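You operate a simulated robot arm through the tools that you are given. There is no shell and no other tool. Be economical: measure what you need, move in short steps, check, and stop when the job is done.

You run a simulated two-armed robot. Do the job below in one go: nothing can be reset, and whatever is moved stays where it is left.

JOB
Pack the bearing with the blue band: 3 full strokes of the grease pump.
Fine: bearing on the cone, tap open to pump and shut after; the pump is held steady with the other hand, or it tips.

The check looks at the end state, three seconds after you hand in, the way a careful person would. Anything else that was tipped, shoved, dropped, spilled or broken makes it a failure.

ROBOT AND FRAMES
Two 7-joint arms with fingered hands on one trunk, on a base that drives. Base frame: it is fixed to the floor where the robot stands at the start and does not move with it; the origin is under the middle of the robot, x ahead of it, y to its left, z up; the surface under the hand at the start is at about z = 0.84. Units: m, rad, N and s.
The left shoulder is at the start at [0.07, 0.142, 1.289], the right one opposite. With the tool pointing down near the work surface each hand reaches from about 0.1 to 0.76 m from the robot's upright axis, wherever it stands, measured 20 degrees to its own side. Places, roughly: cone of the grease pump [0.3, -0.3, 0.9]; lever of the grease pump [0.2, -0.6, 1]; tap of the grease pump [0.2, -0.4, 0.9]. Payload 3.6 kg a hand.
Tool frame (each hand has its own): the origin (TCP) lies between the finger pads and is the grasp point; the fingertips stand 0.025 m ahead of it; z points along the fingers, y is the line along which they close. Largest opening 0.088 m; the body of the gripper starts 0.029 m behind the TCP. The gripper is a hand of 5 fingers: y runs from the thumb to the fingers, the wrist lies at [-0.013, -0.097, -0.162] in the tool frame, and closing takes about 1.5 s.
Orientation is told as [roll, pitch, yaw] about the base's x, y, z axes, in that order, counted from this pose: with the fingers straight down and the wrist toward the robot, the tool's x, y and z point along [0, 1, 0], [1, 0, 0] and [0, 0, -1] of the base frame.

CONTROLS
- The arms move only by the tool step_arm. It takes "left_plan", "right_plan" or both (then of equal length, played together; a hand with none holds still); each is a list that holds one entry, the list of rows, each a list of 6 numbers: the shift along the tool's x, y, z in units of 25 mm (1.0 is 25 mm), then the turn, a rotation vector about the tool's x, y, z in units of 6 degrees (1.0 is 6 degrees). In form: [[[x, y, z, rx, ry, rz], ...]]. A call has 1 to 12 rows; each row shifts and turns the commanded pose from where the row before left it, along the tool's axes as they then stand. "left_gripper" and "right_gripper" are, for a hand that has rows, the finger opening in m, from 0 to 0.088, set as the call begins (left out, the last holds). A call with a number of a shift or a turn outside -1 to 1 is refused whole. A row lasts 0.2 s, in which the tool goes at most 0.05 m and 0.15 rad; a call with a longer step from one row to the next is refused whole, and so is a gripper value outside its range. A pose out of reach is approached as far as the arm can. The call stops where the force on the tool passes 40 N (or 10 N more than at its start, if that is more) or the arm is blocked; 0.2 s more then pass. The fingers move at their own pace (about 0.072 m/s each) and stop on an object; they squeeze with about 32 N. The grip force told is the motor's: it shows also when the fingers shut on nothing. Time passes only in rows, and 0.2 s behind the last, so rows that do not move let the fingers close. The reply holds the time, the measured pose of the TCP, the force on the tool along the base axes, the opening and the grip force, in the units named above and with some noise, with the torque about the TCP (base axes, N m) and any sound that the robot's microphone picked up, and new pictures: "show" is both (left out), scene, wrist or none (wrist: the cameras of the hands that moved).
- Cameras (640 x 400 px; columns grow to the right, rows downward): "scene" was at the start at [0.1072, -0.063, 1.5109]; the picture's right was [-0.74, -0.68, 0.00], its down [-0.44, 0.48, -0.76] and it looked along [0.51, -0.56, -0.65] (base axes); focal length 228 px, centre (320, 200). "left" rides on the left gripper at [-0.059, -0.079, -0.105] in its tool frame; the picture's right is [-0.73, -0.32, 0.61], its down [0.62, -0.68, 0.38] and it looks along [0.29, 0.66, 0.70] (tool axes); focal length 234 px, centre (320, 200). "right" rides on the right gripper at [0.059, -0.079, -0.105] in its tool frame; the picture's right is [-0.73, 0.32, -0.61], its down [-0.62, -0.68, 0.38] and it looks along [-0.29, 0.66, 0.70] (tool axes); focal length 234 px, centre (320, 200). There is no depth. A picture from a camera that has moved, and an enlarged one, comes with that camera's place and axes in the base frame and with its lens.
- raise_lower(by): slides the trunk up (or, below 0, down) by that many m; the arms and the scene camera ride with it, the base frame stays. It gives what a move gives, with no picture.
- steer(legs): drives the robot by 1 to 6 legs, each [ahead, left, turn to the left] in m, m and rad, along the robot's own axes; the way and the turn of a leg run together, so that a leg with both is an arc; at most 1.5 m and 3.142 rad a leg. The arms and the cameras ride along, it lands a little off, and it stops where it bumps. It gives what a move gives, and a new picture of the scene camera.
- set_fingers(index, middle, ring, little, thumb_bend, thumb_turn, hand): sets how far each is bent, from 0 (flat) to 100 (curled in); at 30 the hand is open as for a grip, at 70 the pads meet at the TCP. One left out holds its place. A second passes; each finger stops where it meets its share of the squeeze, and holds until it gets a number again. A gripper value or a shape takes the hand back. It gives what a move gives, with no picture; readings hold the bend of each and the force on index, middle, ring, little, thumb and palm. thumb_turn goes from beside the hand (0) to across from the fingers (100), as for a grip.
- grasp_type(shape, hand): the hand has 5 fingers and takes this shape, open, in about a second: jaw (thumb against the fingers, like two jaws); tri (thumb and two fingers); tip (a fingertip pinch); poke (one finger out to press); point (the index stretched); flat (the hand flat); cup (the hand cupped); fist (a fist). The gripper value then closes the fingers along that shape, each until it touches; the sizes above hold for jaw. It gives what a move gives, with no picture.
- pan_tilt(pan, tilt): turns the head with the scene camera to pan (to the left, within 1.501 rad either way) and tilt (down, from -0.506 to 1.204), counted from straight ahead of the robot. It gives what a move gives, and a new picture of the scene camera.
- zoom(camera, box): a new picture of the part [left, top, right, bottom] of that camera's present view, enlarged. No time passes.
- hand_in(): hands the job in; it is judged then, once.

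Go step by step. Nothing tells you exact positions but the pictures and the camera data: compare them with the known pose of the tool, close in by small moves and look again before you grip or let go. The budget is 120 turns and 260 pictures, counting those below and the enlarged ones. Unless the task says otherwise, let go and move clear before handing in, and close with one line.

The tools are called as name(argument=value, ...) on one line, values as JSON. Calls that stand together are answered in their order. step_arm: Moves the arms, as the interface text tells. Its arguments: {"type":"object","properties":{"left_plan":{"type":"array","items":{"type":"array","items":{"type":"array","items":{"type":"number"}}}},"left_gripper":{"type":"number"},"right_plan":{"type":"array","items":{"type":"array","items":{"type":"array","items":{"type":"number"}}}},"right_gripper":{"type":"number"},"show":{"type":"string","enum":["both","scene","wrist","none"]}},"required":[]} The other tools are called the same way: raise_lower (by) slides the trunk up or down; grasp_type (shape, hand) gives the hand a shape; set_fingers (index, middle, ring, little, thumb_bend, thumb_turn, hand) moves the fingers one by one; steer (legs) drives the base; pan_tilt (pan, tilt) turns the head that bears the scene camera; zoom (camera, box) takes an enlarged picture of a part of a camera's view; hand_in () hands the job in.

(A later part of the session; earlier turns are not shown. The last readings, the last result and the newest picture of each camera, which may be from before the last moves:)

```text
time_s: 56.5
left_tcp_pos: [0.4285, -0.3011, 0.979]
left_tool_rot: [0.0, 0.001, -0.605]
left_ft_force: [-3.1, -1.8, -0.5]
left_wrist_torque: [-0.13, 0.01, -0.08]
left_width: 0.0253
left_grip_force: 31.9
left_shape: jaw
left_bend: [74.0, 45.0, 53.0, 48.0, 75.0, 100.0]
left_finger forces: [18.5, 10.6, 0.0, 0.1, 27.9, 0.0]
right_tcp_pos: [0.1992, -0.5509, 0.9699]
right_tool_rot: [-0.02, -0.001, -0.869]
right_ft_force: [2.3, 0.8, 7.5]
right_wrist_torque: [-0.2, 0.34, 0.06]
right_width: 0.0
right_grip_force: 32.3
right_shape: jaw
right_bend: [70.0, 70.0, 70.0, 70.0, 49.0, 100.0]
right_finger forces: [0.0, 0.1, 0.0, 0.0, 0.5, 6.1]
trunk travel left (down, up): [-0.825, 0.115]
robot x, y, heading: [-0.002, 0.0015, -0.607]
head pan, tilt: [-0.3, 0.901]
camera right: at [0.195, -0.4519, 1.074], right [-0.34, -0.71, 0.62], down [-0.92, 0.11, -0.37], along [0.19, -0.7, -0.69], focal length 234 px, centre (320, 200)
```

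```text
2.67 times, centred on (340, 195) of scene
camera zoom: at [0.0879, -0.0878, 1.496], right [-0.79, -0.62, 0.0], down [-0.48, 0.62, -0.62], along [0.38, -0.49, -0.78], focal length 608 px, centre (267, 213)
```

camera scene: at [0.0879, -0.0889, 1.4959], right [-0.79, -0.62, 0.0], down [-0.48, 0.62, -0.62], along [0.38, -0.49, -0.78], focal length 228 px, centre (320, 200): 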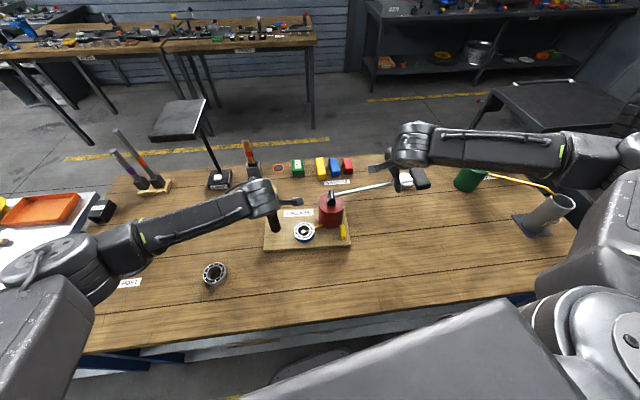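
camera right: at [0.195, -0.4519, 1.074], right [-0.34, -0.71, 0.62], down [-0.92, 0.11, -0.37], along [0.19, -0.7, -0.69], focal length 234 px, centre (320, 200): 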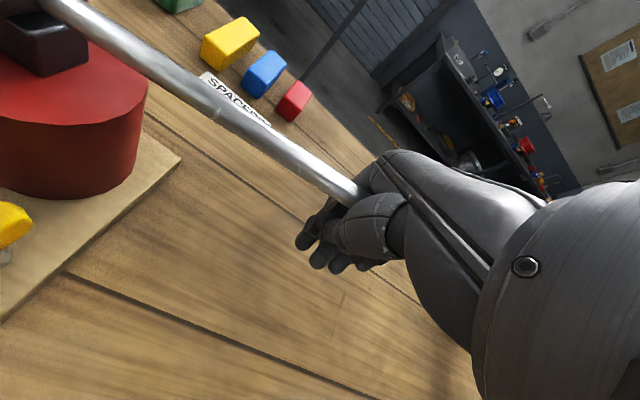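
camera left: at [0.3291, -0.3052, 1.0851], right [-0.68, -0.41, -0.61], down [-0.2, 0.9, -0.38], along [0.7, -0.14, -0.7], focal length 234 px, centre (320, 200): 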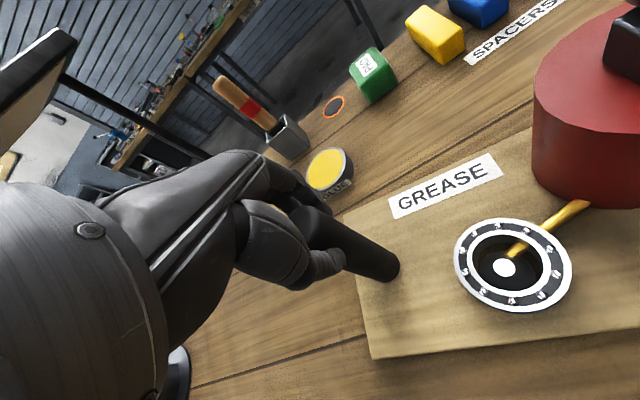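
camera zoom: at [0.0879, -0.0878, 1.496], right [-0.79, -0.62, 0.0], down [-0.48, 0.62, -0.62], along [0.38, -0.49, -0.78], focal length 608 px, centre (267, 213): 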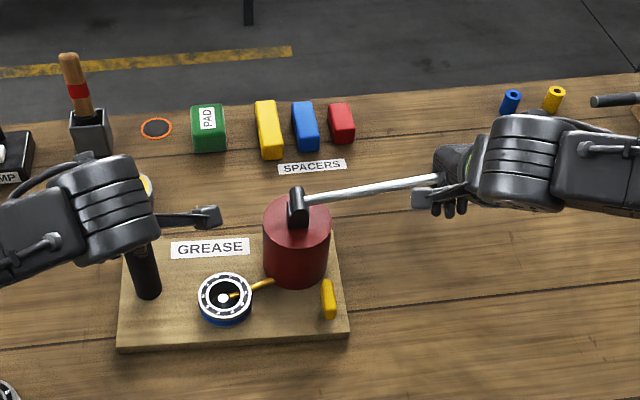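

The palm has now met the rod (some play in the cage). Continuing down.

step_arm(right_plan=[[[0, 0, 0.33, 0, 0.5, 0], [0, 0, 0.33, 0, 0.5, 0], [0, 0, 0.33, 0, 0.5, 0], [0, 0, 0.33, 0, 0.5, 0]]], show="none")

zoom(camera="scene", box=[220, 130, 460, 260])

```text
time_s: 57.5
left_tcp_pos: [0.4282, -0.302, 0.9791]
left_tool_rot: [-0.001, -0.001, -0.607]
left_ft_force: [-2.2, -6.2, 3.1]
left_wrist_torque: [-0.18, -0.04, -0.11]
left_width: 0.0251
left_grip_force: 31.7
left_shape: jaw
left_bend: [74.0, 45.0, 53.0, 48.0, 76.0, 100.0]
left_finger forces: [19.7, 10.6, 0.0, 0.0, 27.4, 0.1]
right_tcp_pos: [0.2022, -0.5493, 0.9378]
right_tool_rot: [0.195, 0.0, -0.868]
right_ft_force: [6.4, 3.1, 11.2]
right_wrist_torque: [-0.5, 0.67, 0.18]
right_width: 0.0
right_grip_force: 31.8
right_shape: jaw
right_bend: [70.0, 70.0, 70.0, 70.0, 72.0, 100.0]
right_finger forces: [0.0, 0.0, 0.0, 0.7, 0.6, 10.5]
trunk travel left (down, up): [-0.825, 0.115]
robot x, y, heading: [0.001, 0.0023, -0.608]
head pan, tilt: [-0.3, 0.901]
```

```text
2.67 times, centred on (340, 195) of scene
camera zoom: at [0.0877, -0.0876, 1.4961], right [-0.79, -0.62, 0.0], down [-0.48, 0.62, -0.62], along [0.38, -0.49, -0.78], focal length 608 px, centre (267, 213)
```

zoom: 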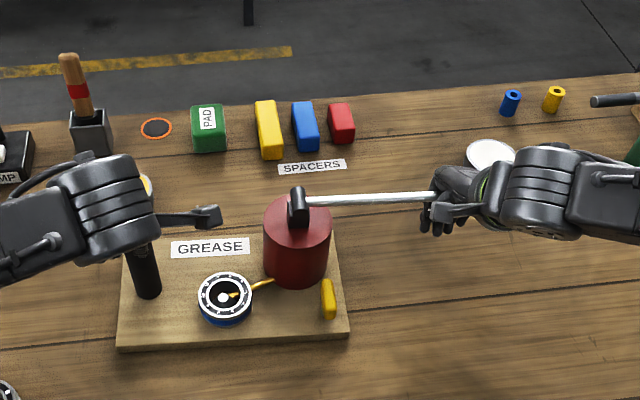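

The lever is going down smoothly (11 N). Continuing, with slightly less hand rotation.

step_arm(right_plan=[[[0, 0, 0.35, 0, 0.25, 0], [0, 0, 0.35, 0, 0.25, 0], [0, 0, 0.35, 0, 0.25, 0], [0, 0, 0.35, 0, 0.25, 0]]], show="none")

zoom(camera="scene", box=[220, 130, 460, 260])

```text
time_s: 58.5
left_tcp_pos: [0.4273, -0.3018, 0.9798]
left_tool_rot: [-0.001, 0.0, -0.608]
left_ft_force: [-1.8, -5.2, 4.0]
left_wrist_torque: [-0.15, -0.07, -0.08]
left_width: 0.0255
left_grip_force: 31.9
left_shape: jaw
left_bend: [74.0, 45.0, 53.0, 48.0, 76.0, 100.0]
left_finger forces: [19.8, 11.0, 0.0, 0.0, 27.1, 0.1]
right_tcp_pos: [0.207, -0.5446, 0.9025]
right_tool_rot: [0.295, -0.003, -0.868]
right_ft_force: [5.6, -3.1, 16.5]
right_wrist_torque: [-0.53, 0.76, 0.38]
right_width: 0.0002
right_grip_force: 32.2
right_shape: jaw
right_bend: [70.0, 70.0, 70.0, 70.0, 72.0, 100.0]
right_finger forces: [0.0, 0.1, 0.1, 1.2, 0.1, 15.3]
trunk travel left (down, up): [-0.825, 0.115]
robot x, y, heading: [-0.0001, -0.0026, -0.609]
head pan, tilt: [-0.3, 0.901]
```

```text
2.67 times, centred on (340, 195) of scene
camera zoom: at [0.0873, -0.0878, 1.4961], right [-0.79, -0.62, 0.0], down [-0.48, 0.62, -0.62], along [0.38, -0.49, -0.78], focal length 608 px, centre (267, 213)
```

zoom: 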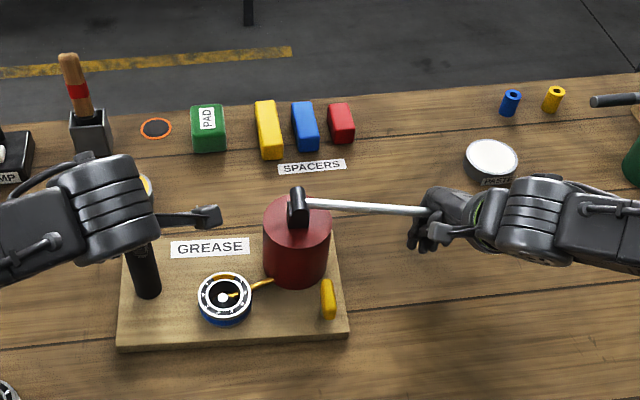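

step_arm(right_plan=[[[0, 0, 0.25, 0, 0.1, 0], [0, 0, 0.25, 0, 0.1, 0]]], show="wrist")

zoom(camera="scene", box=[280, 150, 440, 260])

```text
time_s: 59.1
left_tcp_pos: [0.4271, -0.3014, 0.9813]
left_tool_rot: [-0.001, -0.005, -0.608]
left_ft_force: [-1.3, -7.7, 13.2]
left_wrist_torque: [-0.27, -0.23, -0.1]
left_width: 0.0268
left_grip_force: 31.7
left_shape: jaw
left_bend: [74.0, 44.0, 53.0, 48.0, 77.0, 100.0]
left_finger forces: [20.3, 11.7, 0.2, 0.0, 27.9, 0.0]
right_tcp_pos: [0.2086, -0.5436, 0.8937]
right_tool_rot: [0.319, -0.006, -0.868]
right_ft_force: [5.1, -14.4, 36.1]
right_wrist_torque: [-0.89, 1.48, 0.7]
right_width: 0.0
right_grip_force: 31.8
right_shape: jaw
right_bend: [70.0, 70.0, 70.0, 70.0, 72.0, 100.0]
right_finger forces: [0.0, 0.1, 0.0, 0.6, 0.0, 38.0]
trunk travel left (down, up): [-0.825, 0.115]
robot x, y, heading: [-0.002, 0.0011, -0.603]
head pan, tilt: [-0.3, 0.901]
camera right: at [0.1747, -0.4675, 1.0125], right [-0.46, -0.81, 0.35], down [-0.8, 0.21, -0.56], along [0.38, -0.54, -0.75], focal length 234 px, centre (320, 200)
```

right: 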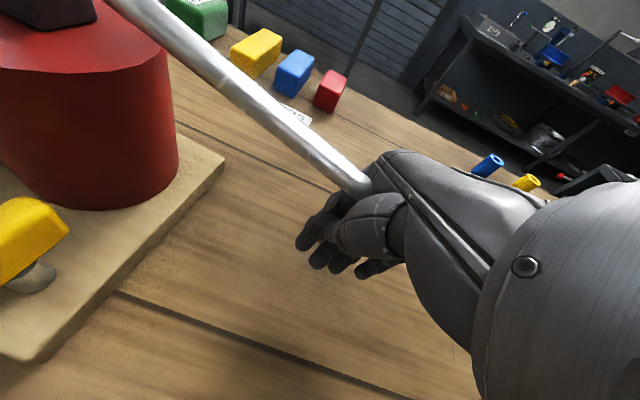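

```text
3.64 times, centred on (360, 205) of scene
camera zoom: at [0.0842, -0.0874, 1.4969], right [-0.79, -0.62, 0.0], down [-0.48, 0.62, -0.62], along [0.38, -0.49, -0.78], focal length 830 px, centre (174, 182)
```

zoom: 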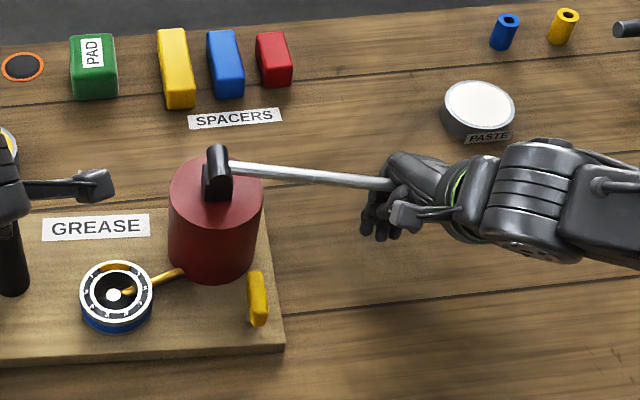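

That's the bottom stop: force jumped to 36 N and the left hand is keeping the base down. Now raise the lever along the reverse path.

step_arm(right_plan=[[[0, 0, -0.25, 0, -0.1, 0], [0, 0, -0.25, 0, -0.1, 0], [0, 0, -0.35, 0, -0.25, 0], [0, 0, -0.35, 0, -0.25, 0], [0, 0, -0.35, 0, -0.25, 0], [0, 0, -0.35, 0, -0.25, 0], [0, 0, -0.33, 0, -0.5, 0], [0, 0, -0.33, 0, -0.5, 0], [0, 0, -0.33, 0, -0.5, 0], [0, 0, -0.33, 0, -0.5, 0]]], show="none")

zoom(camera="scene", box=[220, 130, 460, 260])

```text
time_s: 61.3
left_tcp_pos: [0.4282, -0.3019, 0.9785]
left_tool_rot: [0.0, -0.002, -0.606]
left_ft_force: [-2.3, -2.3, -0.5]
left_wrist_torque: [-0.05, -0.04, -0.04]
left_width: 0.0265
left_grip_force: 31.9
left_shape: jaw
left_bend: [74.0, 44.0, 53.0, 48.0, 76.0, 100.0]
left_finger forces: [17.9, 11.2, 0.3, 0.0, 28.0, 0.0]
right_tcp_pos: [0.1963, -0.551, 0.969]
right_tool_rot: [-0.016, 0.002, -0.867]
right_ft_force: [2.7, 1.5, 4.9]
right_wrist_torque: [-0.3, 0.27, 0.11]
right_width: 0.0001
right_grip_force: 31.7
right_shape: jaw
right_bend: [70.0, 70.0, 70.0, 70.0, 72.0, 100.0]
right_finger forces: [0.0, 0.0, 0.0, 0.2, 0.9, 5.6]
trunk travel left (down, up): [-0.825, 0.115]
robot x, y, heading: [0.0025, 0.002, -0.608]
head pan, tilt: [-0.3, 0.901]
```

```text
2.67 times, centred on (340, 195) of scene
camera zoom: at [0.0877, -0.088, 1.4959], right [-0.79, -0.62, 0.0], down [-0.48, 0.62, -0.62], along [0.38, -0.49, -0.78], focal length 608 px, centre (267, 213)
```

zoom: 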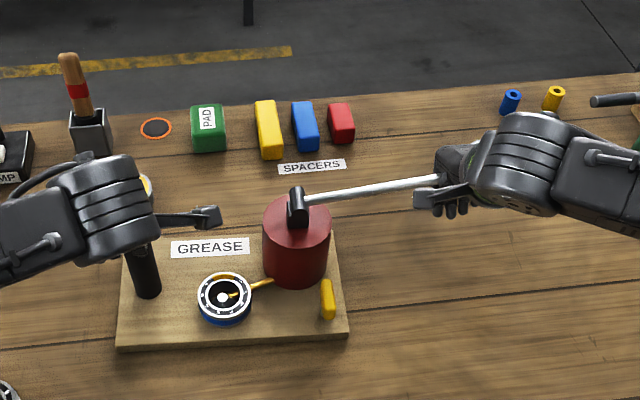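

The lever springs back up by itself (palm still feels 5 N). I'll continue to the top.

step_arm(right_plan=[[[0, 0, -0.33, 0, -0.5, 0], [0, 0, -0.33, 0, -0.5, 0], [0, 0, -0.33, 0, -0.5, 0], [0, 0, -0.33, 0, -0.5, 0], [0, 0, 0, 0, 0, 0]]], show="none")

zoom(camera="scene", box=[220, 130, 460, 260])

zoom(camera="scene", box=[290, 215, 350, 255])

```text
time_s: 62.5
left_tcp_pos: [0.4308, -0.3012, 0.9809]
left_tool_rot: [0.001, -0.002, -0.606]
left_ft_force: [7.7, 5.6, 8.0]
left_wrist_torque: [-0.04, -0.29, 0.15]
left_width: 0.0266
left_grip_force: 31.7
left_shape: jaw
left_bend: [74.0, 44.0, 52.0, 48.0, 77.0, 100.0]
left_finger forces: [17.7, 14.2, 2.7, 0.0, 27.0, 0.0]
right_tcp_pos: [0.2007, -0.5504, 1.0008]
right_tool_rot: [-0.228, 0.002, -0.868]
right_ft_force: [-2.9, -1.6, -7.9]
right_wrist_torque: [0.11, -0.05, 0.14]
right_width: 0.0
right_grip_force: 31.9
right_shape: jaw
right_bend: [70.0, 70.0, 70.0, 70.0, 72.0, 100.0]
right_finger forces: [0.2, 0.0, 0.0, 3.0, 2.0, 0.1]
trunk travel left (down, up): [-0.825, 0.115]
robot x, y, heading: [-0.0017, -0.0021, -0.611]
head pan, tilt: [-0.3, 0.901]
```

```text
2.67 times, centred on (340, 195) of scene
camera zoom: at [0.0882, -0.0888, 1.4959], right [-0.79, -0.62, 0.0], down [-0.48, 0.62, -0.62], along [0.38, -0.49, -0.78], focal length 608 px, centre (267, 213)
```

zoom: 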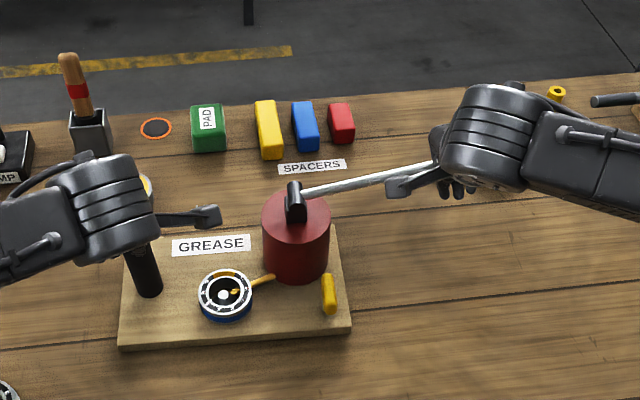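

```text
10.00 times, centred on (320, 235) of scene
camera zoom: at [0.0882, -0.0888, 1.4959], right [-0.79, -0.62, 0.0], down [-0.48, 0.62, -0.62], along [0.38, -0.49, -0.78], focal length 2281 px, centre (320, -150)
```

zoom: 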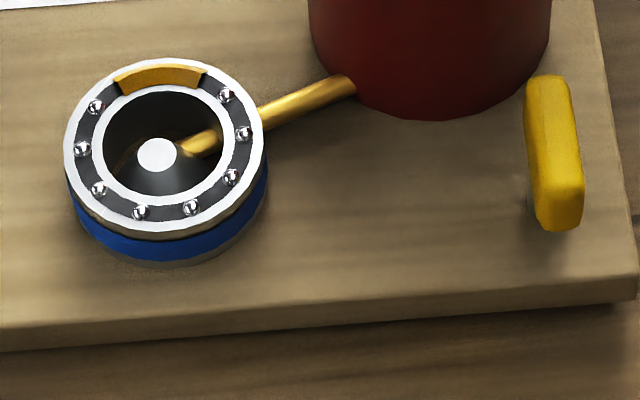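

One grease segment has appeared in the bearing, so a full stroke equals one orange segment. My fingers pull up slightly at the top; next time I'll stop a little lower. Second stroke down now.

step_arm(right_plan=[[[0, 0, 0.33, 0, 0.5, 0], [0, 0, 0.33, 0, 0.5, 0], [0, 0, 0.33, 0, 0.5, 0], [0, 0, 0.33, 0, 0.5, 0], [0, 0, 0.33, 0, 0.5, 0], [0, 0, 0.33, 0, 0.5, 0], [0, 0, 0.33, 0, 0.5, 0], [0, 0, 0.33, 0, 0.5, 0], [0, 0, 0.35, 0, 0.25, 0], [0, 0, 0.35, 0, 0.25, 0], [0, 0, 0.35, 0, 0.25, 0], [0, 0, 0.35, 0, 0.25, 0]]], show="none")

step_arm(right_plan=[[[0, 0, 0.2, 0, 0.1, 0], [0, 0, 0.2, 0, 0.1, 0], [0, 0, 0.1, 0, 0, 0]]], show="none")

zoom(camera="scene", box=[220, 130, 460, 260])

```text
time_s: 65.1
left_tcp_pos: [0.4272, -0.3016, 0.9798]
left_tool_rot: [0.001, 0.001, -0.608]
left_ft_force: [-6.5, -9.0, 2.3]
left_wrist_torque: [-0.25, 0.01, -0.19]
left_width: 0.0267
left_grip_force: 31.9
left_shape: jaw
left_bend: [74.0, 45.0, 53.0, 48.0, 77.0, 100.0]
left_finger forces: [21.0, 9.3, 0.0, 0.1, 27.6, 0.0]
right_tcp_pos: [0.2043, -0.5467, 0.9033]
right_tool_rot: [0.3, 0.0, -0.869]
right_ft_force: [9.1, -2.0, 15.9]
right_wrist_torque: [-0.61, 0.83, 0.4]
right_width: 0.0
right_grip_force: 32.4
right_shape: jaw
right_bend: [70.0, 70.0, 70.0, 70.0, 72.0, 100.0]
right_finger forces: [0.1, 0.1, 0.0, 1.8, 0.0, 14.7]
trunk travel left (down, up): [-0.825, 0.115]
robot x, y, heading: [0.0011, -0.0034, -0.606]
head pan, tilt: [-0.3, 0.901]
```

```text
time_s: 66.0
left_tcp_pos: [0.4268, -0.3032, 0.9815]
left_tool_rot: [-0.003, -0.006, -0.609]
left_ft_force: [-4.4, -5.1, 3.4]
left_wrist_torque: [-0.19, -0.08, -0.16]
left_width: 0.0269
left_grip_force: 32.4
left_shape: jaw
left_bend: [74.0, 44.0, 53.0, 48.0, 77.0, 100.0]
left_finger forces: [19.0, 11.3, 0.2, 0.0, 28.3, 0.0]
right_tcp_pos: [0.2071, -0.547, 0.8959]
right_tool_rot: [0.317, -0.012, -0.866]
right_ft_force: [-0.8, -3.1, 20.1]
right_wrist_torque: [-0.65, 0.69, 0.08]
right_width: 0.0001
right_grip_force: 31.4
right_shape: jaw
right_bend: [70.0, 70.0, 70.0, 70.0, 72.0, 100.0]
right_finger forces: [0.0, 0.1, 0.0, 0.1, 0.2, 18.5]
trunk travel left (down, up): [-0.825, 0.115]
robot x, y, heading: [0.0018, 0.0007, -0.608]
head pan, tilt: [-0.3, 0.901]
stopped in row 3 (right hand): the force on the tool passed its limit at 41 N (the readings are from after the stop); the commanded pose is now the measured one
```

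```text
2.67 times, centred on (340, 195) of scene
camera zoom: at [0.0854, -0.087, 1.496], right [-0.79, -0.62, 0.0], down [-0.48, 0.62, -0.62], along [0.38, -0.49, -0.78], focal length 608 px, centre (267, 213)
```

zoom: 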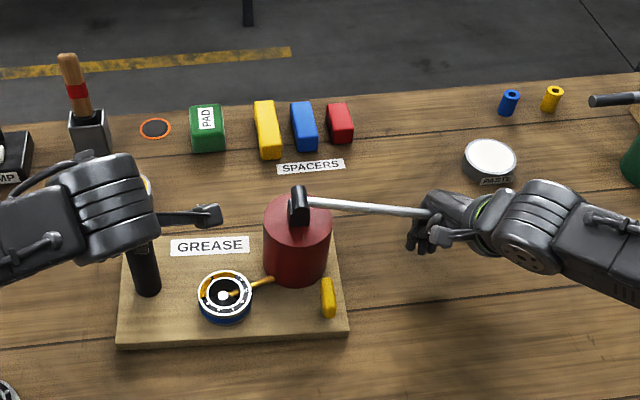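

Bottom stop reached again. Raising, stopping slightly short of the pull-up point.

step_arm(right_plan=[[[0, 0, -0.2, 0, -0.1, 0], [0, 0, -0.2, 0, -0.1, 0], [0, 0, -0.35, 0, -0.25, 0], [0, 0, -0.35, 0, -0.25, 0], [0, 0, -0.35, 0, -0.25, 0], [0, 0, -0.35, 0, -0.25, 0], [0, 0, -0.34, 0, -0.5, 0], [0, 0, -0.34, 0, -0.5, 0], [0, 0, -0.34, 0, -0.5, 0], [0, 0, -0.34, 0, -0.5, 0], [0, 0, -0.34, 0, -0.5, 0], [0, 0, -0.34, 0, -0.5, 0]]], show="none")

zoom(camera="scene", box=[220, 130, 460, 260])

zoom(camera="scene", box=[290, 215, 350, 255])

```text
time_s: 68.6
left_tcp_pos: [0.4308, -0.3027, 0.9784]
left_tool_rot: [0.0, -0.001, -0.606]
left_ft_force: [3.7, 0.3, -4.9]
left_wrist_torque: [-0.03, -0.11, -0.02]
left_width: 0.0269
left_grip_force: 31.9
left_shape: jaw
left_bend: [74.0, 44.0, 53.0, 48.0, 77.0, 100.0]
left_finger forces: [17.9, 12.7, 1.1, 0.0, 26.7, 0.1]
right_tcp_pos: [0.1961, -0.5574, 0.9855]
right_tool_rot: [-0.124, -0.004, -0.87]
right_ft_force: [-1.3, -1.5, -4.5]
right_wrist_torque: [0.07, -0.08, 0.06]
right_width: 0.0
right_grip_force: 31.9
right_shape: jaw
right_bend: [70.0, 70.0, 70.0, 70.0, 72.0, 100.0]
right_finger forces: [0.0, 0.0, 0.0, 2.4, 3.3, 0.1]
trunk travel left (down, up): [-0.825, 0.115]
robot x, y, heading: [0.0038, -0.0015, -0.606]
head pan, tilt: [-0.3, 0.901]
```

```text
2.67 times, centred on (340, 195) of scene
camera zoom: at [0.0889, -0.09, 1.4956], right [-0.79, -0.62, 0.0], down [-0.48, 0.62, -0.62], along [0.38, -0.49, -0.78], focal length 608 px, centre (267, 213)
```

zoom: 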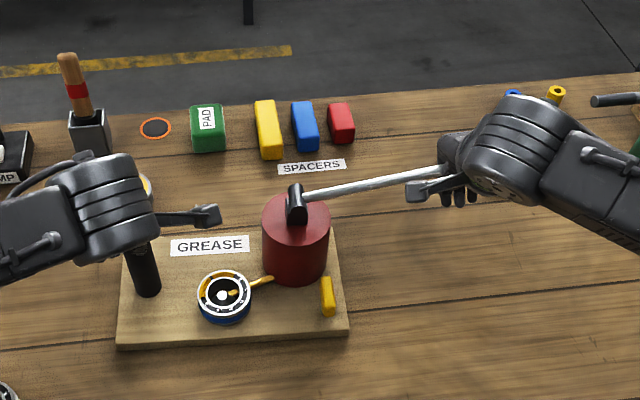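

```text
10.00 times, centred on (320, 235) of scene
camera zoom: at [0.0889, -0.09, 1.4956], right [-0.79, -0.62, 0.0], down [-0.48, 0.62, -0.62], along [0.38, -0.49, -0.78], focal length 2281 px, centre (320, -150)
```

zoom: 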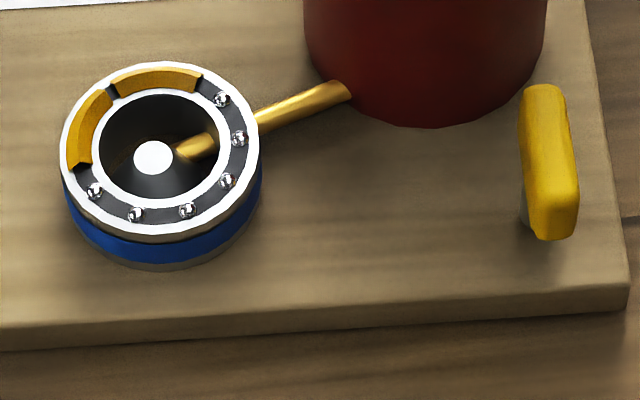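

Two segments in. Third stroke down.

step_arm(right_plan=[[[0, 0, 0.34, 0, 0.5, 0], [0, 0, 0.34, 0, 0.5, 0], [0, 0, 0.34, 0, 0.5, 0], [0, 0, 0.34, 0, 0.5, 0], [0, 0, 0.34, 0, 0.5, 0], [0, 0, 0.34, 0, 0.5, 0], [0, 0, 0.35, 0, 0.25, 0], [0, 0, 0.35, 0, 0.25, 0], [0, 0, 0.35, 0, 0.25, 0], [0, 0, 0.3, 0, 0.25, 0]]], show="none")

step_arm(right_plan=[[[0, 0, 0.2, 0, 0.1, 0], [0, 0, 0.2, 0, 0.1, 0], [0, 0, 0.15, 0, 0, 0], [0, 0, 0.15, 0, 0, 0]]], show="none")

zoom(camera="scene", box=[220, 130, 460, 260])

zoom(camera="scene", box=[290, 215, 350, 255])

```text
time_s: 70.8
left_tcp_pos: [0.4289, -0.3029, 0.98]
left_tool_rot: [-0.002, -0.005, -0.607]
left_ft_force: [-0.5, -7.8, 4.5]
left_wrist_torque: [-0.2, -0.11, -0.13]
left_width: 0.0267
left_grip_force: 32.5
left_shape: jaw
left_bend: [74.0, 44.0, 53.0, 48.0, 77.0, 100.0]
left_finger forces: [20.8, 11.3, 0.3, 0.1, 26.6, 0.0]
right_tcp_pos: [0.2027, -0.5516, 0.9025]
right_tool_rot: [0.298, -0.007, -0.869]
right_ft_force: [8.1, -0.9, 15.7]
right_wrist_torque: [-0.59, 0.87, 0.35]
right_width: 0.0
right_grip_force: 31.8
right_shape: jaw
right_bend: [70.0, 70.0, 70.0, 70.0, 72.0, 100.0]
right_finger forces: [0.0, 0.0, 0.0, 1.3, 0.0, 14.3]
trunk travel left (down, up): [-0.825, 0.115]
robot x, y, heading: [0.0007, 0.0018, -0.605]
head pan, tilt: [-0.3, 0.901]
```

```text
time_s: 71.8
left_tcp_pos: [0.427, -0.3037, 0.9823]
left_tool_rot: [-0.006, -0.008, -0.61]
left_ft_force: [-1.1, -2.7, 4.9]
left_wrist_torque: [-0.13, -0.17, -0.13]
left_width: 0.0278
left_grip_force: 31.6
left_shape: jaw
left_bend: [74.0, 44.0, 53.0, 48.0, 77.0, 100.0]
left_finger forces: [18.9, 12.1, 0.5, 0.0, 28.2, 0.0]
right_tcp_pos: [0.2053, -0.551, 0.8919]
right_tool_rot: [0.317, -0.022, -0.869]
right_ft_force: [-0.9, -3.6, 20.0]
right_wrist_torque: [-0.67, 0.7, 0.07]
right_width: 0.0
right_grip_force: 31.6
right_shape: jaw
right_bend: [70.0, 70.0, 70.0, 70.0, 72.0, 100.0]
right_finger forces: [0.1, 0.0, 0.0, 0.0, 0.8, 18.9]
trunk travel left (down, up): [-0.825, 0.115]
robot x, y, heading: [0.0002, -0.0023, -0.609]
head pan, tilt: [-0.3, 0.901]
stopped in row 4 (right hand): the force on the tool passed its limit at 42 N (the readings are from after the stop); the commanded pose is now the measured one
```

```text
2.67 times, centred on (340, 195) of scene
camera zoom: at [0.0853, -0.0865, 1.496], right [-0.79, -0.61, 0.0], down [-0.48, 0.62, -0.62], along [0.38, -0.49, -0.78], focal length 608 px, centre (267, 213)
```

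zoom: 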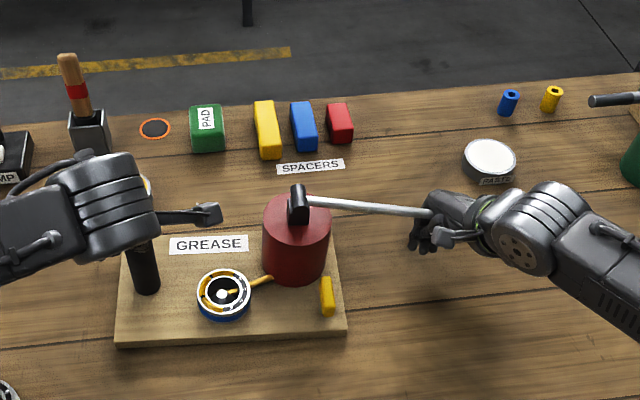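

```text
10.00 times, centred on (320, 235) of scene
camera zoom: at [0.0853, -0.0865, 1.496], right [-0.79, -0.61, 0.0], down [-0.48, 0.62, -0.62], along [0.38, -0.49, -0.78], focal length 2281 px, centre (320, -150)
```

zoom: 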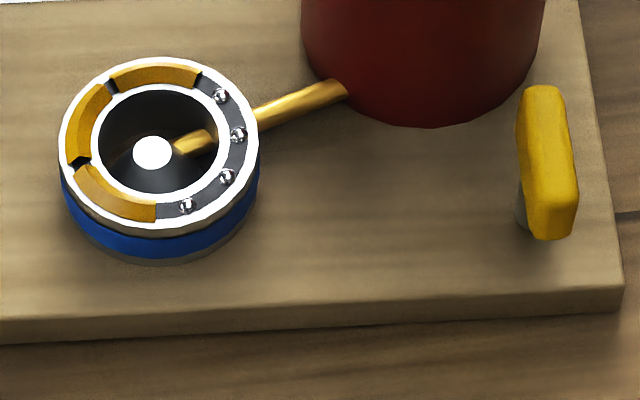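

Three segments: three full strokes are done. I'll raise the lever back to rest, stopping in the free play.

step_arm(right_plan=[[[0, 0, -0.25, 0, -0.1, 0], [0, 0, -0.25, 0, -0.1, 0], [0, 0, -0.35, 0, -0.25, 0], [0, 0, -0.35, 0, -0.25, 0], [0, 0, -0.35, 0, -0.25, 0], [0, 0, -0.35, 0, -0.25, 0], [0, 0, -0.34, 0, -0.5, 0], [0, 0, -0.34, 0, -0.5, 0], [0, 0, -0.34, 0, -0.5, 0], [0, 0, -0.34, 0, -0.5, 0], [0, 0, -0.34, 0, -0.5, 0], [0, 0, -0.25, 0, -0.4, 0]]], show="none")

zoom(camera="scene", box=[220, 130, 460, 260])

```text
time_s: 74.4
left_tcp_pos: [0.4298, -0.3044, 0.9789]
left_tool_rot: [-0.002, -0.002, -0.607]
left_ft_force: [2.2, 1.4, -7.9]
left_wrist_torque: [0.0, -0.05, 0.03]
left_width: 0.0275
left_grip_force: 31.8
left_shape: jaw
left_bend: [74.0, 44.0, 53.0, 48.0, 77.0, 100.0]
left_finger forces: [17.7, 12.0, 1.3, 0.0, 26.8, 0.1]
right_tcp_pos: [0.1938, -0.5615, 0.9809]
right_tool_rot: [-0.115, -0.01, -0.87]
right_ft_force: [-2.1, -1.3, -3.8]
right_wrist_torque: [0.09, -0.08, 0.1]
right_width: 0.0
right_grip_force: 31.9
right_shape: jaw
right_bend: [70.0, 70.0, 70.0, 70.0, 72.0, 100.0]
right_finger forces: [0.0, 0.0, 0.0, 2.1, 2.8, 0.1]
trunk travel left (down, up): [-0.825, 0.115]
robot x, y, heading: [-0.0019, -0.0041, -0.605]
head pan, tilt: [-0.3, 0.901]
```

```text
2.67 times, centred on (340, 195) of scene
camera zoom: at [0.0894, -0.0918, 1.4953], right [-0.79, -0.61, 0.0], down [-0.48, 0.62, -0.62], along [0.38, -0.49, -0.79], focal length 608 px, centre (267, 213)
```

zoom: 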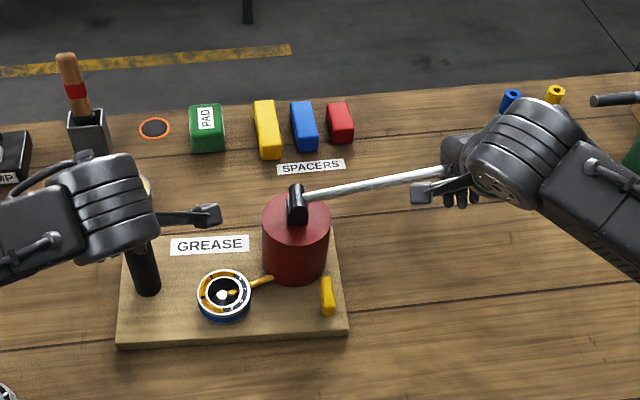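

The lever is at the top and the fingers tug lightly. I'll ease down a few mm and open the hand.

step_arm(right_plan=[[[0.03, 0, 0.25, 0, 0, 0], [0, 0, 0, 0, 0, 0]]], show="none")

step_arm(right_plan=[[[0, 0, 0, 0, 0, 0], [0, 0, 0, 0, 0, 0], [0, 0, 0, 0, 0, 0], [0, 0, 0, 0, 0, 0], [0, 0, 0, 0, 0, 0], [0, 0, 0, 0, 0, 0], [0, 0, 0, 0, 0, 0]]], right_gripper=0.088, show="wrist")

```text
time_s: 75.0
left_tcp_pos: [0.4291, -0.3046, 0.9817]
left_tool_rot: [-0.003, -0.003, -0.609]
left_ft_force: [0.3, 1.4, -4.0]
left_wrist_torque: [-0.03, -0.06, 0.03]
left_width: 0.0272
left_grip_force: 32.1
left_shape: jaw
left_bend: [74.0, 44.0, 53.0, 48.0, 77.0, 100.0]
left_finger forces: [18.1, 12.0, 1.1, 0.0, 26.8, 0.0]
right_tcp_pos: [0.1927, -0.5612, 0.9761]
right_tool_rot: [-0.114, -0.014, -0.87]
right_ft_force: [-0.4, -1.8, 0.9]
right_wrist_torque: [0.07, 0.0, 0.09]
right_width: 0.0
right_grip_force: 31.8
right_shape: jaw
right_bend: [70.0, 70.0, 70.0, 70.0, 72.0, 100.0]
right_finger forces: [0.0, 0.0, 0.0, 2.1, 0.8, 0.0]
trunk travel left (down, up): [-0.825, 0.115]
robot x, y, heading: [0.0014, 0.0018, -0.606]
head pan, tilt: [-0.3, 0.901]
```

```text
time_s: 76.6
left_tcp_pos: [0.4285, -0.3047, 0.9813]
left_tool_rot: [-0.004, -0.003, -0.608]
left_ft_force: [0.2, -1.6, -5.3]
left_wrist_torque: [-0.03, -0.03, -0.04]
left_width: 0.027
left_grip_force: 32.1
left_shape: jaw
left_bend: [74.0, 44.0, 53.0, 48.0, 77.0, 100.0]
left_finger forces: [18.4, 11.8, 1.1, 0.0, 26.9, 0.0]
right_tcp_pos: [0.1943, -0.5608, 0.977]
right_tool_rot: [-0.113, -0.014, -0.868]
right_ft_force: [0.4, 0.0, 0.9]
right_wrist_torque: [-0.03, 0.01, 0.0]
right_width: 0.0878
right_grip_force: 0.0
right_shape: jaw
right_bend: [30.0, 30.0, 30.0, 30.0, 30.0, 98.0]
right_finger forces: [0.0, 0.0, 0.0, 0.0, 0.0, 0.6]
trunk travel left (down, up): [-0.825, 0.115]
robot x, y, heading: [0.0024, -0.0017, -0.614]
head pan, tilt: [-0.3, 0.901]
camera right: at [0.1956, -0.4546, 1.0734], right [-0.3, -0.66, 0.69], down [-0.94, 0.09, -0.32], along [0.15, -0.74, -0.65], focal length 234 px, centre (320, 200)
```

right: 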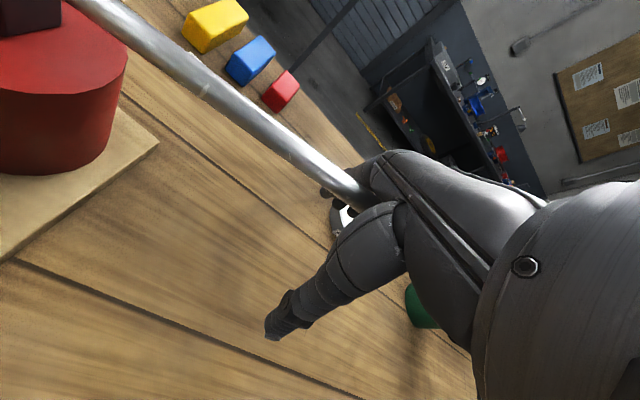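

The hand is free of the rod. I'll lift it straight up, then go back toward the robot.

step_arm(right_plan=[[[-0.11, 0, -0.98, 0, 0, 0], [-0.11, 0, -0.98, 0, 0, 0], [-0.11, 0, -0.98, 0, 0, 0], [-0.11, 0, -0.98, 0, 0, 0], [-0.11, 0, -0.98, 0, 0, 0], [-0.11, 0, -0.98, 0, 0, 0], [-0.11, 0, -0.98, 0, 0, 0], [-0.11, 0, -0.98, 0, 0, 0], [0, 0, 0, 0, 0.54, 0], [0, 0, 0, 0, 0.54, 0]]], show="none")

step_arm(right_plan=[[[0.27, -0.82, 0, 0, 0, -0.5], [0.27, -0.82, 0, 0, 0, -0.5], [0.27, -0.82, 0, 0, 0, -0.5], [0.27, -0.82, 0, 0, 0, -0.5], [0.27, -0.82, 0, 0, 0, -0.5]]], show="scene")

grasp_type(hand="right", shape="point")

set_fingers(hand="right", index=4, thumb_bend=100, thumb_turn=100)

```text
time_s: 78.8
left_tcp_pos: [0.4287, -0.3054, 0.9814]
left_tool_rot: [-0.003, -0.005, -0.61]
left_ft_force: [0.6, 0.1, -4.7]
left_wrist_torque: [-0.03, -0.02, 0.02]
left_width: 0.0272
left_grip_force: 31.9
left_shape: jaw
left_bend: [74.0, 44.0, 53.0, 48.0, 77.0, 100.0]
left_finger forces: [18.1, 11.8, 1.1, 0.0, 27.1, 0.0]
right_tcp_pos: [0.1915, -0.5602, 1.1738]
right_tool_rot: [0.0, -0.013, -0.868]
right_ft_force: [0.9, 0.6, 0.1]
right_wrist_torque: [-0.01, -0.03, 0.03]
right_width: 0.0877
right_grip_force: 0.0
right_shape: jaw
right_bend: [30.0, 30.0, 30.0, 30.0, 30.0, 98.0]
right_finger forces: [0.1, 0.0, 0.0, 0.1, 0.1, 0.0]
trunk travel left (down, up): [-0.825, 0.115]
robot x, y, heading: [-0.0017, 0.0019, -0.613]
head pan, tilt: [-0.3, 0.901]
```

```text
time_s: 80.0
left_tcp_pos: [0.4287, -0.3045, 0.9821]
left_tool_rot: [-0.005, -0.005, -0.608]
left_ft_force: [-1.0, -0.2, -4.8]
left_wrist_torque: [-0.04, -0.06, 0.0]
left_width: 0.027
left_grip_force: 31.8
left_shape: jaw
left_bend: [74.0, 44.0, 53.0, 48.0, 77.0, 100.0]
left_finger forces: [17.8, 12.0, 1.1, 0.0, 27.2, 0.0]
right_tcp_pos: [0.1426, -0.4657, 1.1734]
right_tool_rot: [-0.005, -0.011, -0.606]
right_ft_force: [0.3, 0.2, 0.3]
right_wrist_torque: [0.01, 0.01, -0.01]
right_width: 0.0879
right_grip_force: 0.1
right_shape: jaw
right_bend: [30.0, 30.0, 30.0, 30.0, 30.0, 98.0]
right_finger forces: [0.0, 0.0, 0.0, 0.1, 0.1, 0.0]
trunk travel left (down, up): [-0.825, 0.115]
robot x, y, heading: [-0.0034, -0.0, -0.611]
head pan, tilt: [-0.3, 0.901]
camera scene: at [0.0876, -0.0895, 1.4959], right [-0.79, -0.62, 0.0], down [-0.48, 0.62, -0.62], along [0.38, -0.49, -0.78], focal length 228 px, centre (320, 200)
```

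scene: 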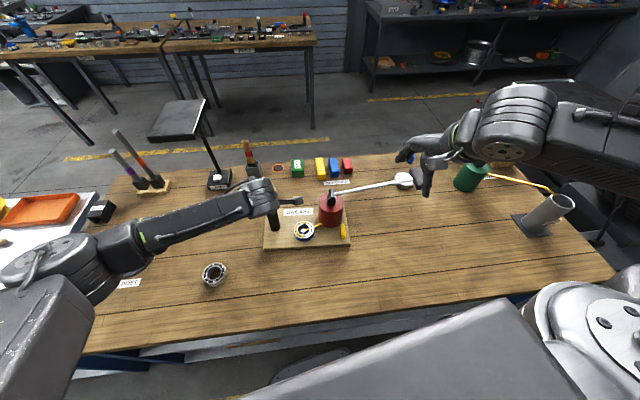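

```text
time_s: 80.9
left_tcp_pos: [0.4297, -0.3054, 0.981]
left_tool_rot: [-0.004, -0.002, -0.609]
left_ft_force: [-0.2, 0.0, -5.4]
left_wrist_torque: [-0.01, -0.05, 0.02]
left_width: 0.0274
left_grip_force: 32.2
left_shape: jaw
left_bend: [74.0, 44.0, 53.0, 48.0, 77.0, 100.0]
left_finger forces: [18.0, 12.1, 1.1, 0.0, 27.1, 0.0]
right_tcp_pos: [0.1424, -0.4664, 1.173]
right_tool_rot: [-0.004, -0.015, -0.607]
right_ft_force: [1.1, 0.0, 0.5]
right_wrist_torque: [0.02, 0.01, 0.0]
right_width: 0.0808
right_grip_force: 0.0
right_shape: point
right_bend: [20.0, 100.0, 100.0, 100.0, 98.0, 88.0]
right_finger forces: [0.0, 0.0, 0.0, 0.1, 0.0, 0.0]
trunk travel left (down, up): [-0.825, 0.115]
robot x, y, heading: [0.0006, 0.0001, -0.607]
head pan, tilt: [-0.3, 0.901]
```

```text
time_s: 81.9
left_tcp_pos: [0.4287, -0.3042, 0.9814]
left_tool_rot: [-0.002, -0.004, -0.612]
left_ft_force: [0.8, -0.2, -4.9]
left_wrist_torque: [0.02, -0.06, -0.01]
left_width: 0.0271
left_grip_force: 32.1
left_shape: jaw
left_bend: [74.0, 44.0, 53.0, 48.0, 77.0, 100.0]
left_finger forces: [18.0, 12.0, 1.0, 0.0, 27.2, 0.2]
right_tcp_pos: [0.1441, -0.4659, 1.1728]
right_tool_rot: [-0.003, -0.011, -0.606]
right_ft_force: [0.0, 0.0, -0.3]
right_wrist_torque: [0.03, -0.02, 0.01]
right_width: 0.0334
right_grip_force: 0.0
right_shape: fingers
right_bend: [4.0, 100.0, 100.0, 100.0, 100.0, 100.0]
right_finger forces: [0.1, 0.0, 0.0, 0.0, 0.0, 0.0]
trunk travel left (down, up): [-0.825, 0.115]
robot x, y, heading: [0.0031, -0.0007, -0.608]
head pan, tilt: [-0.3, 0.901]
```

Now tilt the hand again so the index points down, and re-measure the tap.

step_arm(right_plan=[[[0, 0, 0, 0.98, 0, 0], [0, 0, 0, 0.98, 0, 0], [0, 0, 0, 0.98, 0, 0], [0, 0, 0, 0.98, 0, 0], [0, 0, 0, 0.98, 0, 0], [0, 0, 0, 0.98, 0, 0], [0, 0, 0, 0.98, 0, 0], [0, 0, 0, 0.98, 0, 0]]], show="wrist")

zoom(camera="scene", box=[310, 190, 400, 260])

zoom(camera="right", box=[150, 20, 400, 220])

```text
time_s: 83.7
left_tcp_pos: [0.4288, -0.3042, 0.9809]
left_tool_rot: [0.0, -0.005, -0.61]
left_ft_force: [1.1, 0.2, -5.5]
left_wrist_torque: [-0.02, -0.04, 0.0]
left_width: 0.0272
left_grip_force: 31.5
left_shape: jaw
left_bend: [74.0, 44.0, 53.0, 48.0, 77.0, 100.0]
left_finger forces: [18.0, 12.0, 1.1, 0.0, 27.4, 0.1]
right_tcp_pos: [0.1505, -0.455, 1.1693]
right_tool_rot: [0.026, 0.723, -0.554]
right_ft_force: [-0.1, 0.1, -0.5]
right_wrist_torque: [0.0, 0.0, -0.02]
right_width: 0.0333
right_grip_force: 0.0
right_shape: fingers
right_bend: [4.0, 100.0, 100.0, 100.0, 100.0, 100.0]
right_finger forces: [0.1, 0.0, 0.1, 0.0, 0.0, 0.0]
right hand out of reach, approached as far as the arm can: row 3
trunk travel left (down, up): [-0.825, 0.115]
robot x, y, heading: [0.0003, 0.0009, -0.605]
head pan, tilt: [-0.3, 0.901]
camera right: at [0.1906, -0.4133, 1.3022], right [0.14, -0.96, 0.23], down [-0.98, -0.11, 0.15], along [-0.12, -0.24, -0.96], focal length 234 px, centre (320, 200)
```

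right: 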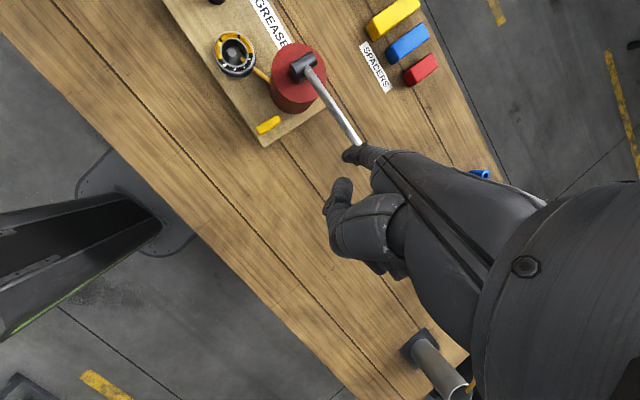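

```text
5.71 times, centred on (355, 225) of scene
camera zoom: at [0.0891, -0.0897, 1.4958], right [-0.79, -0.61, 0.0], down [-0.48, 0.62, -0.62], along [0.38, -0.49, -0.78], focal length 1304 px, centre (120, 57)
```

zoom: 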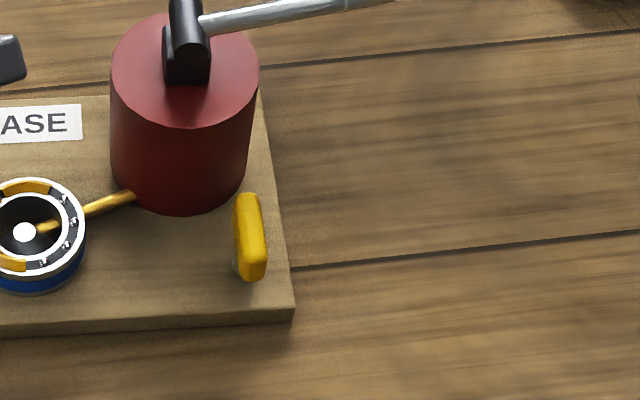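

```text
2.00 times, centred on (275, 120) of right
camera zoom: at [0.1906, -0.4133, 1.3022], right [0.14, -0.96, 0.23], down [-0.98, -0.11, 0.15], along [-0.12, -0.24, -0.96], focal length 468 px, centre (410, 360)
```

zoom: 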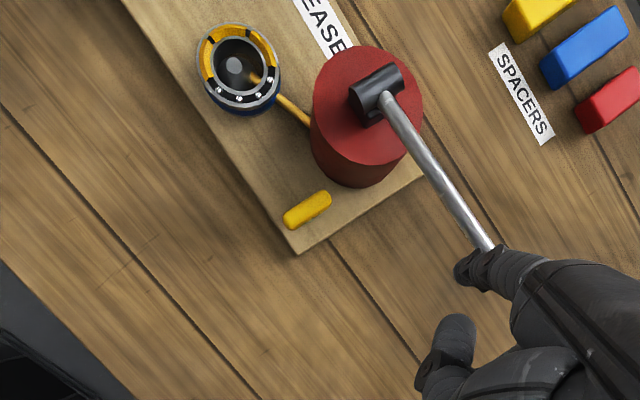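

Tap centre is now about (0.249, -0.406) with its near end at (0.237, -0.391). I'll restore the remaining tilt, then go above the bearing side of that near end.

step_arm(right_plan=[[[0, 0, 0, 0.5, 0.15, 0.3], [0, 0, 0, 0.5, 0.15, 0.2], [0, 0, 0, 0, 0, 0]]], show="none")

```text
time_s: 84.5
left_tcp_pos: [0.4287, -0.3044, 0.9803]
left_tool_rot: [-0.002, -0.005, -0.61]
left_ft_force: [1.1, 0.8, -5.0]
left_wrist_torque: [-0.02, -0.05, -0.02]
left_width: 0.0271
left_grip_force: 31.9
left_shape: jaw
left_bend: [74.0, 44.0, 53.0, 48.0, 77.0, 100.0]
left_finger forces: [18.2, 12.3, 1.3, 0.0, 27.1, 0.0]
right_tcp_pos: [0.1518, -0.4537, 1.1682]
right_tool_rot: [0.01, 0.827, -0.627]
right_ft_force: [0.3, 0.3, 0.6]
right_wrist_torque: [0.01, 0.03, -0.04]
right_width: 0.0338
right_grip_force: 0.2
right_shape: fingers
right_bend: [4.0, 100.0, 100.0, 100.0, 100.0, 100.0]
right_finger forces: [0.0, 0.1, 0.0, 0.1, 0.0, 0.0]
trunk travel left (down, up): [-0.825, 0.115]
robot x, y, heading: [0.0022, -0.0041, -0.61]
head pan, tilt: [-0.3, 0.901]
```

step_arm(right_plan=[[[0.76, 0.568, 0.573, 0, 0, 0], [0.76, 0.568, 0.573, 0, 0, 0], [0.76, 0.568, 0.573, 0, 0, 0], [0.76, 0.568, 0.573, 0, 0, 0], [0.76, 0.568, 0.573, 0, 0, 0], [0.7, 0.568, 0.573, 0, 0, 0]]])

zoom(camera="right", box=[270, 60, 420, 220])

zoom(camera="scene", box=[260, 150, 420, 260])

```text
time_s: 85.9
left_tcp_pos: [0.429, -0.3047, 0.9803]
left_tool_rot: [-0.002, -0.003, -0.608]
left_ft_force: [0.2, 0.6, -3.9]
left_wrist_torque: [-0.01, -0.03, -0.01]
left_width: 0.0274
left_grip_force: 32.7
left_shape: jaw
left_bend: [74.0, 44.0, 53.0, 48.0, 77.0, 100.0]
left_finger forces: [18.0, 11.9, 1.2, 0.1, 27.4, 0.1]
right_tcp_pos: [0.2127, -0.36, 1.0496]
right_tool_rot: [0.008, 0.828, -0.626]
right_ft_force: [0.0, 0.1, 0.4]
right_wrist_torque: [0.01, 0.03, -0.01]
right_width: 0.0332
right_grip_force: 0.1
right_shape: fingers
right_bend: [4.0, 100.0, 100.0, 100.0, 100.0, 100.0]
right_finger forces: [0.0, 0.1, 0.1, 0.0, 0.0, 0.0]
trunk travel left (down, up): [-0.825, 0.115]
robot x, y, heading: [0.0009, -0.0028, -0.608]
head pan, tilt: [-0.3, 0.901]
camera scene: at [0.089, -0.0898, 1.4958], right [-0.79, -0.62, 0.0], down [-0.48, 0.62, -0.62], along [0.38, -0.49, -0.78], focal length 228 px, centre (320, 200)
camera right: at [0.2676, -0.3277, 1.179], right [0.11, -0.98, 0.17], down [-0.97, -0.06, 0.24], along [-0.22, -0.19, -0.96], focal length 234 px, centre (320, 200)
```

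scene: 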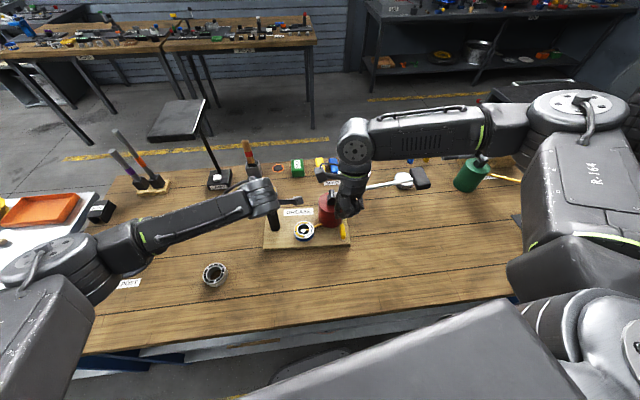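
right: 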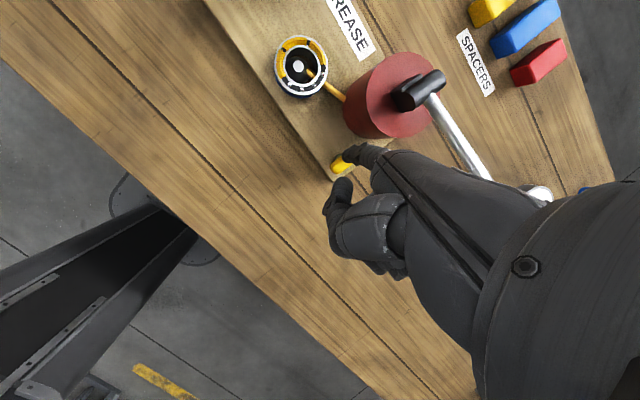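

```text
2.50 times, centred on (345, 140) of right
camera zoom: at [0.2676, -0.3277, 1.179], right [0.11, -0.98, 0.17], down [-0.97, -0.06, 0.24], along [-0.22, -0.19, -0.96], focal length 585 px, centre (258, 350)
```

zoom: 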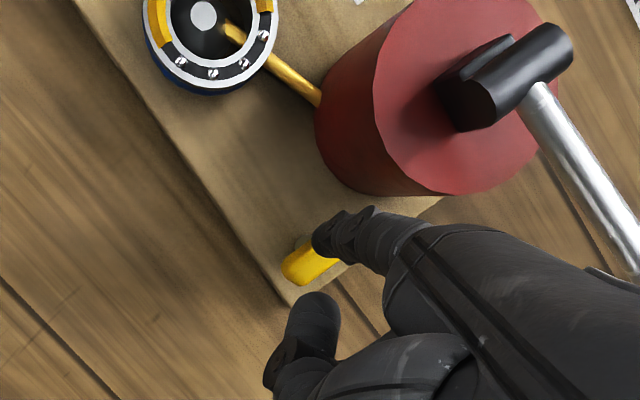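

```text
3.64 times, centred on (340, 205) of scene
camera zoom: at [0.089, -0.0898, 1.4958], right [-0.79, -0.62, 0.0], down [-0.48, 0.62, -0.62], along [0.38, -0.49, -0.78], focal length 830 px, centre (247, 182)
```

zoom: 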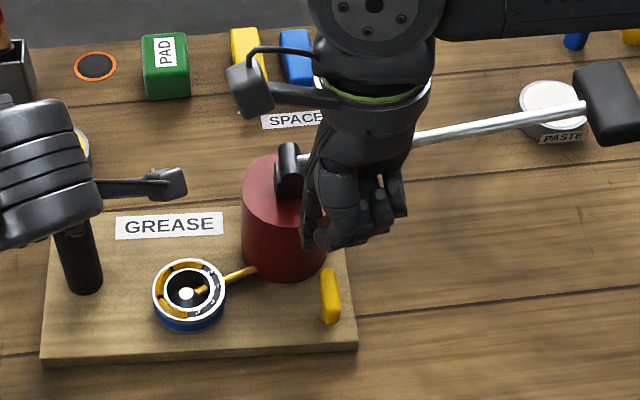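

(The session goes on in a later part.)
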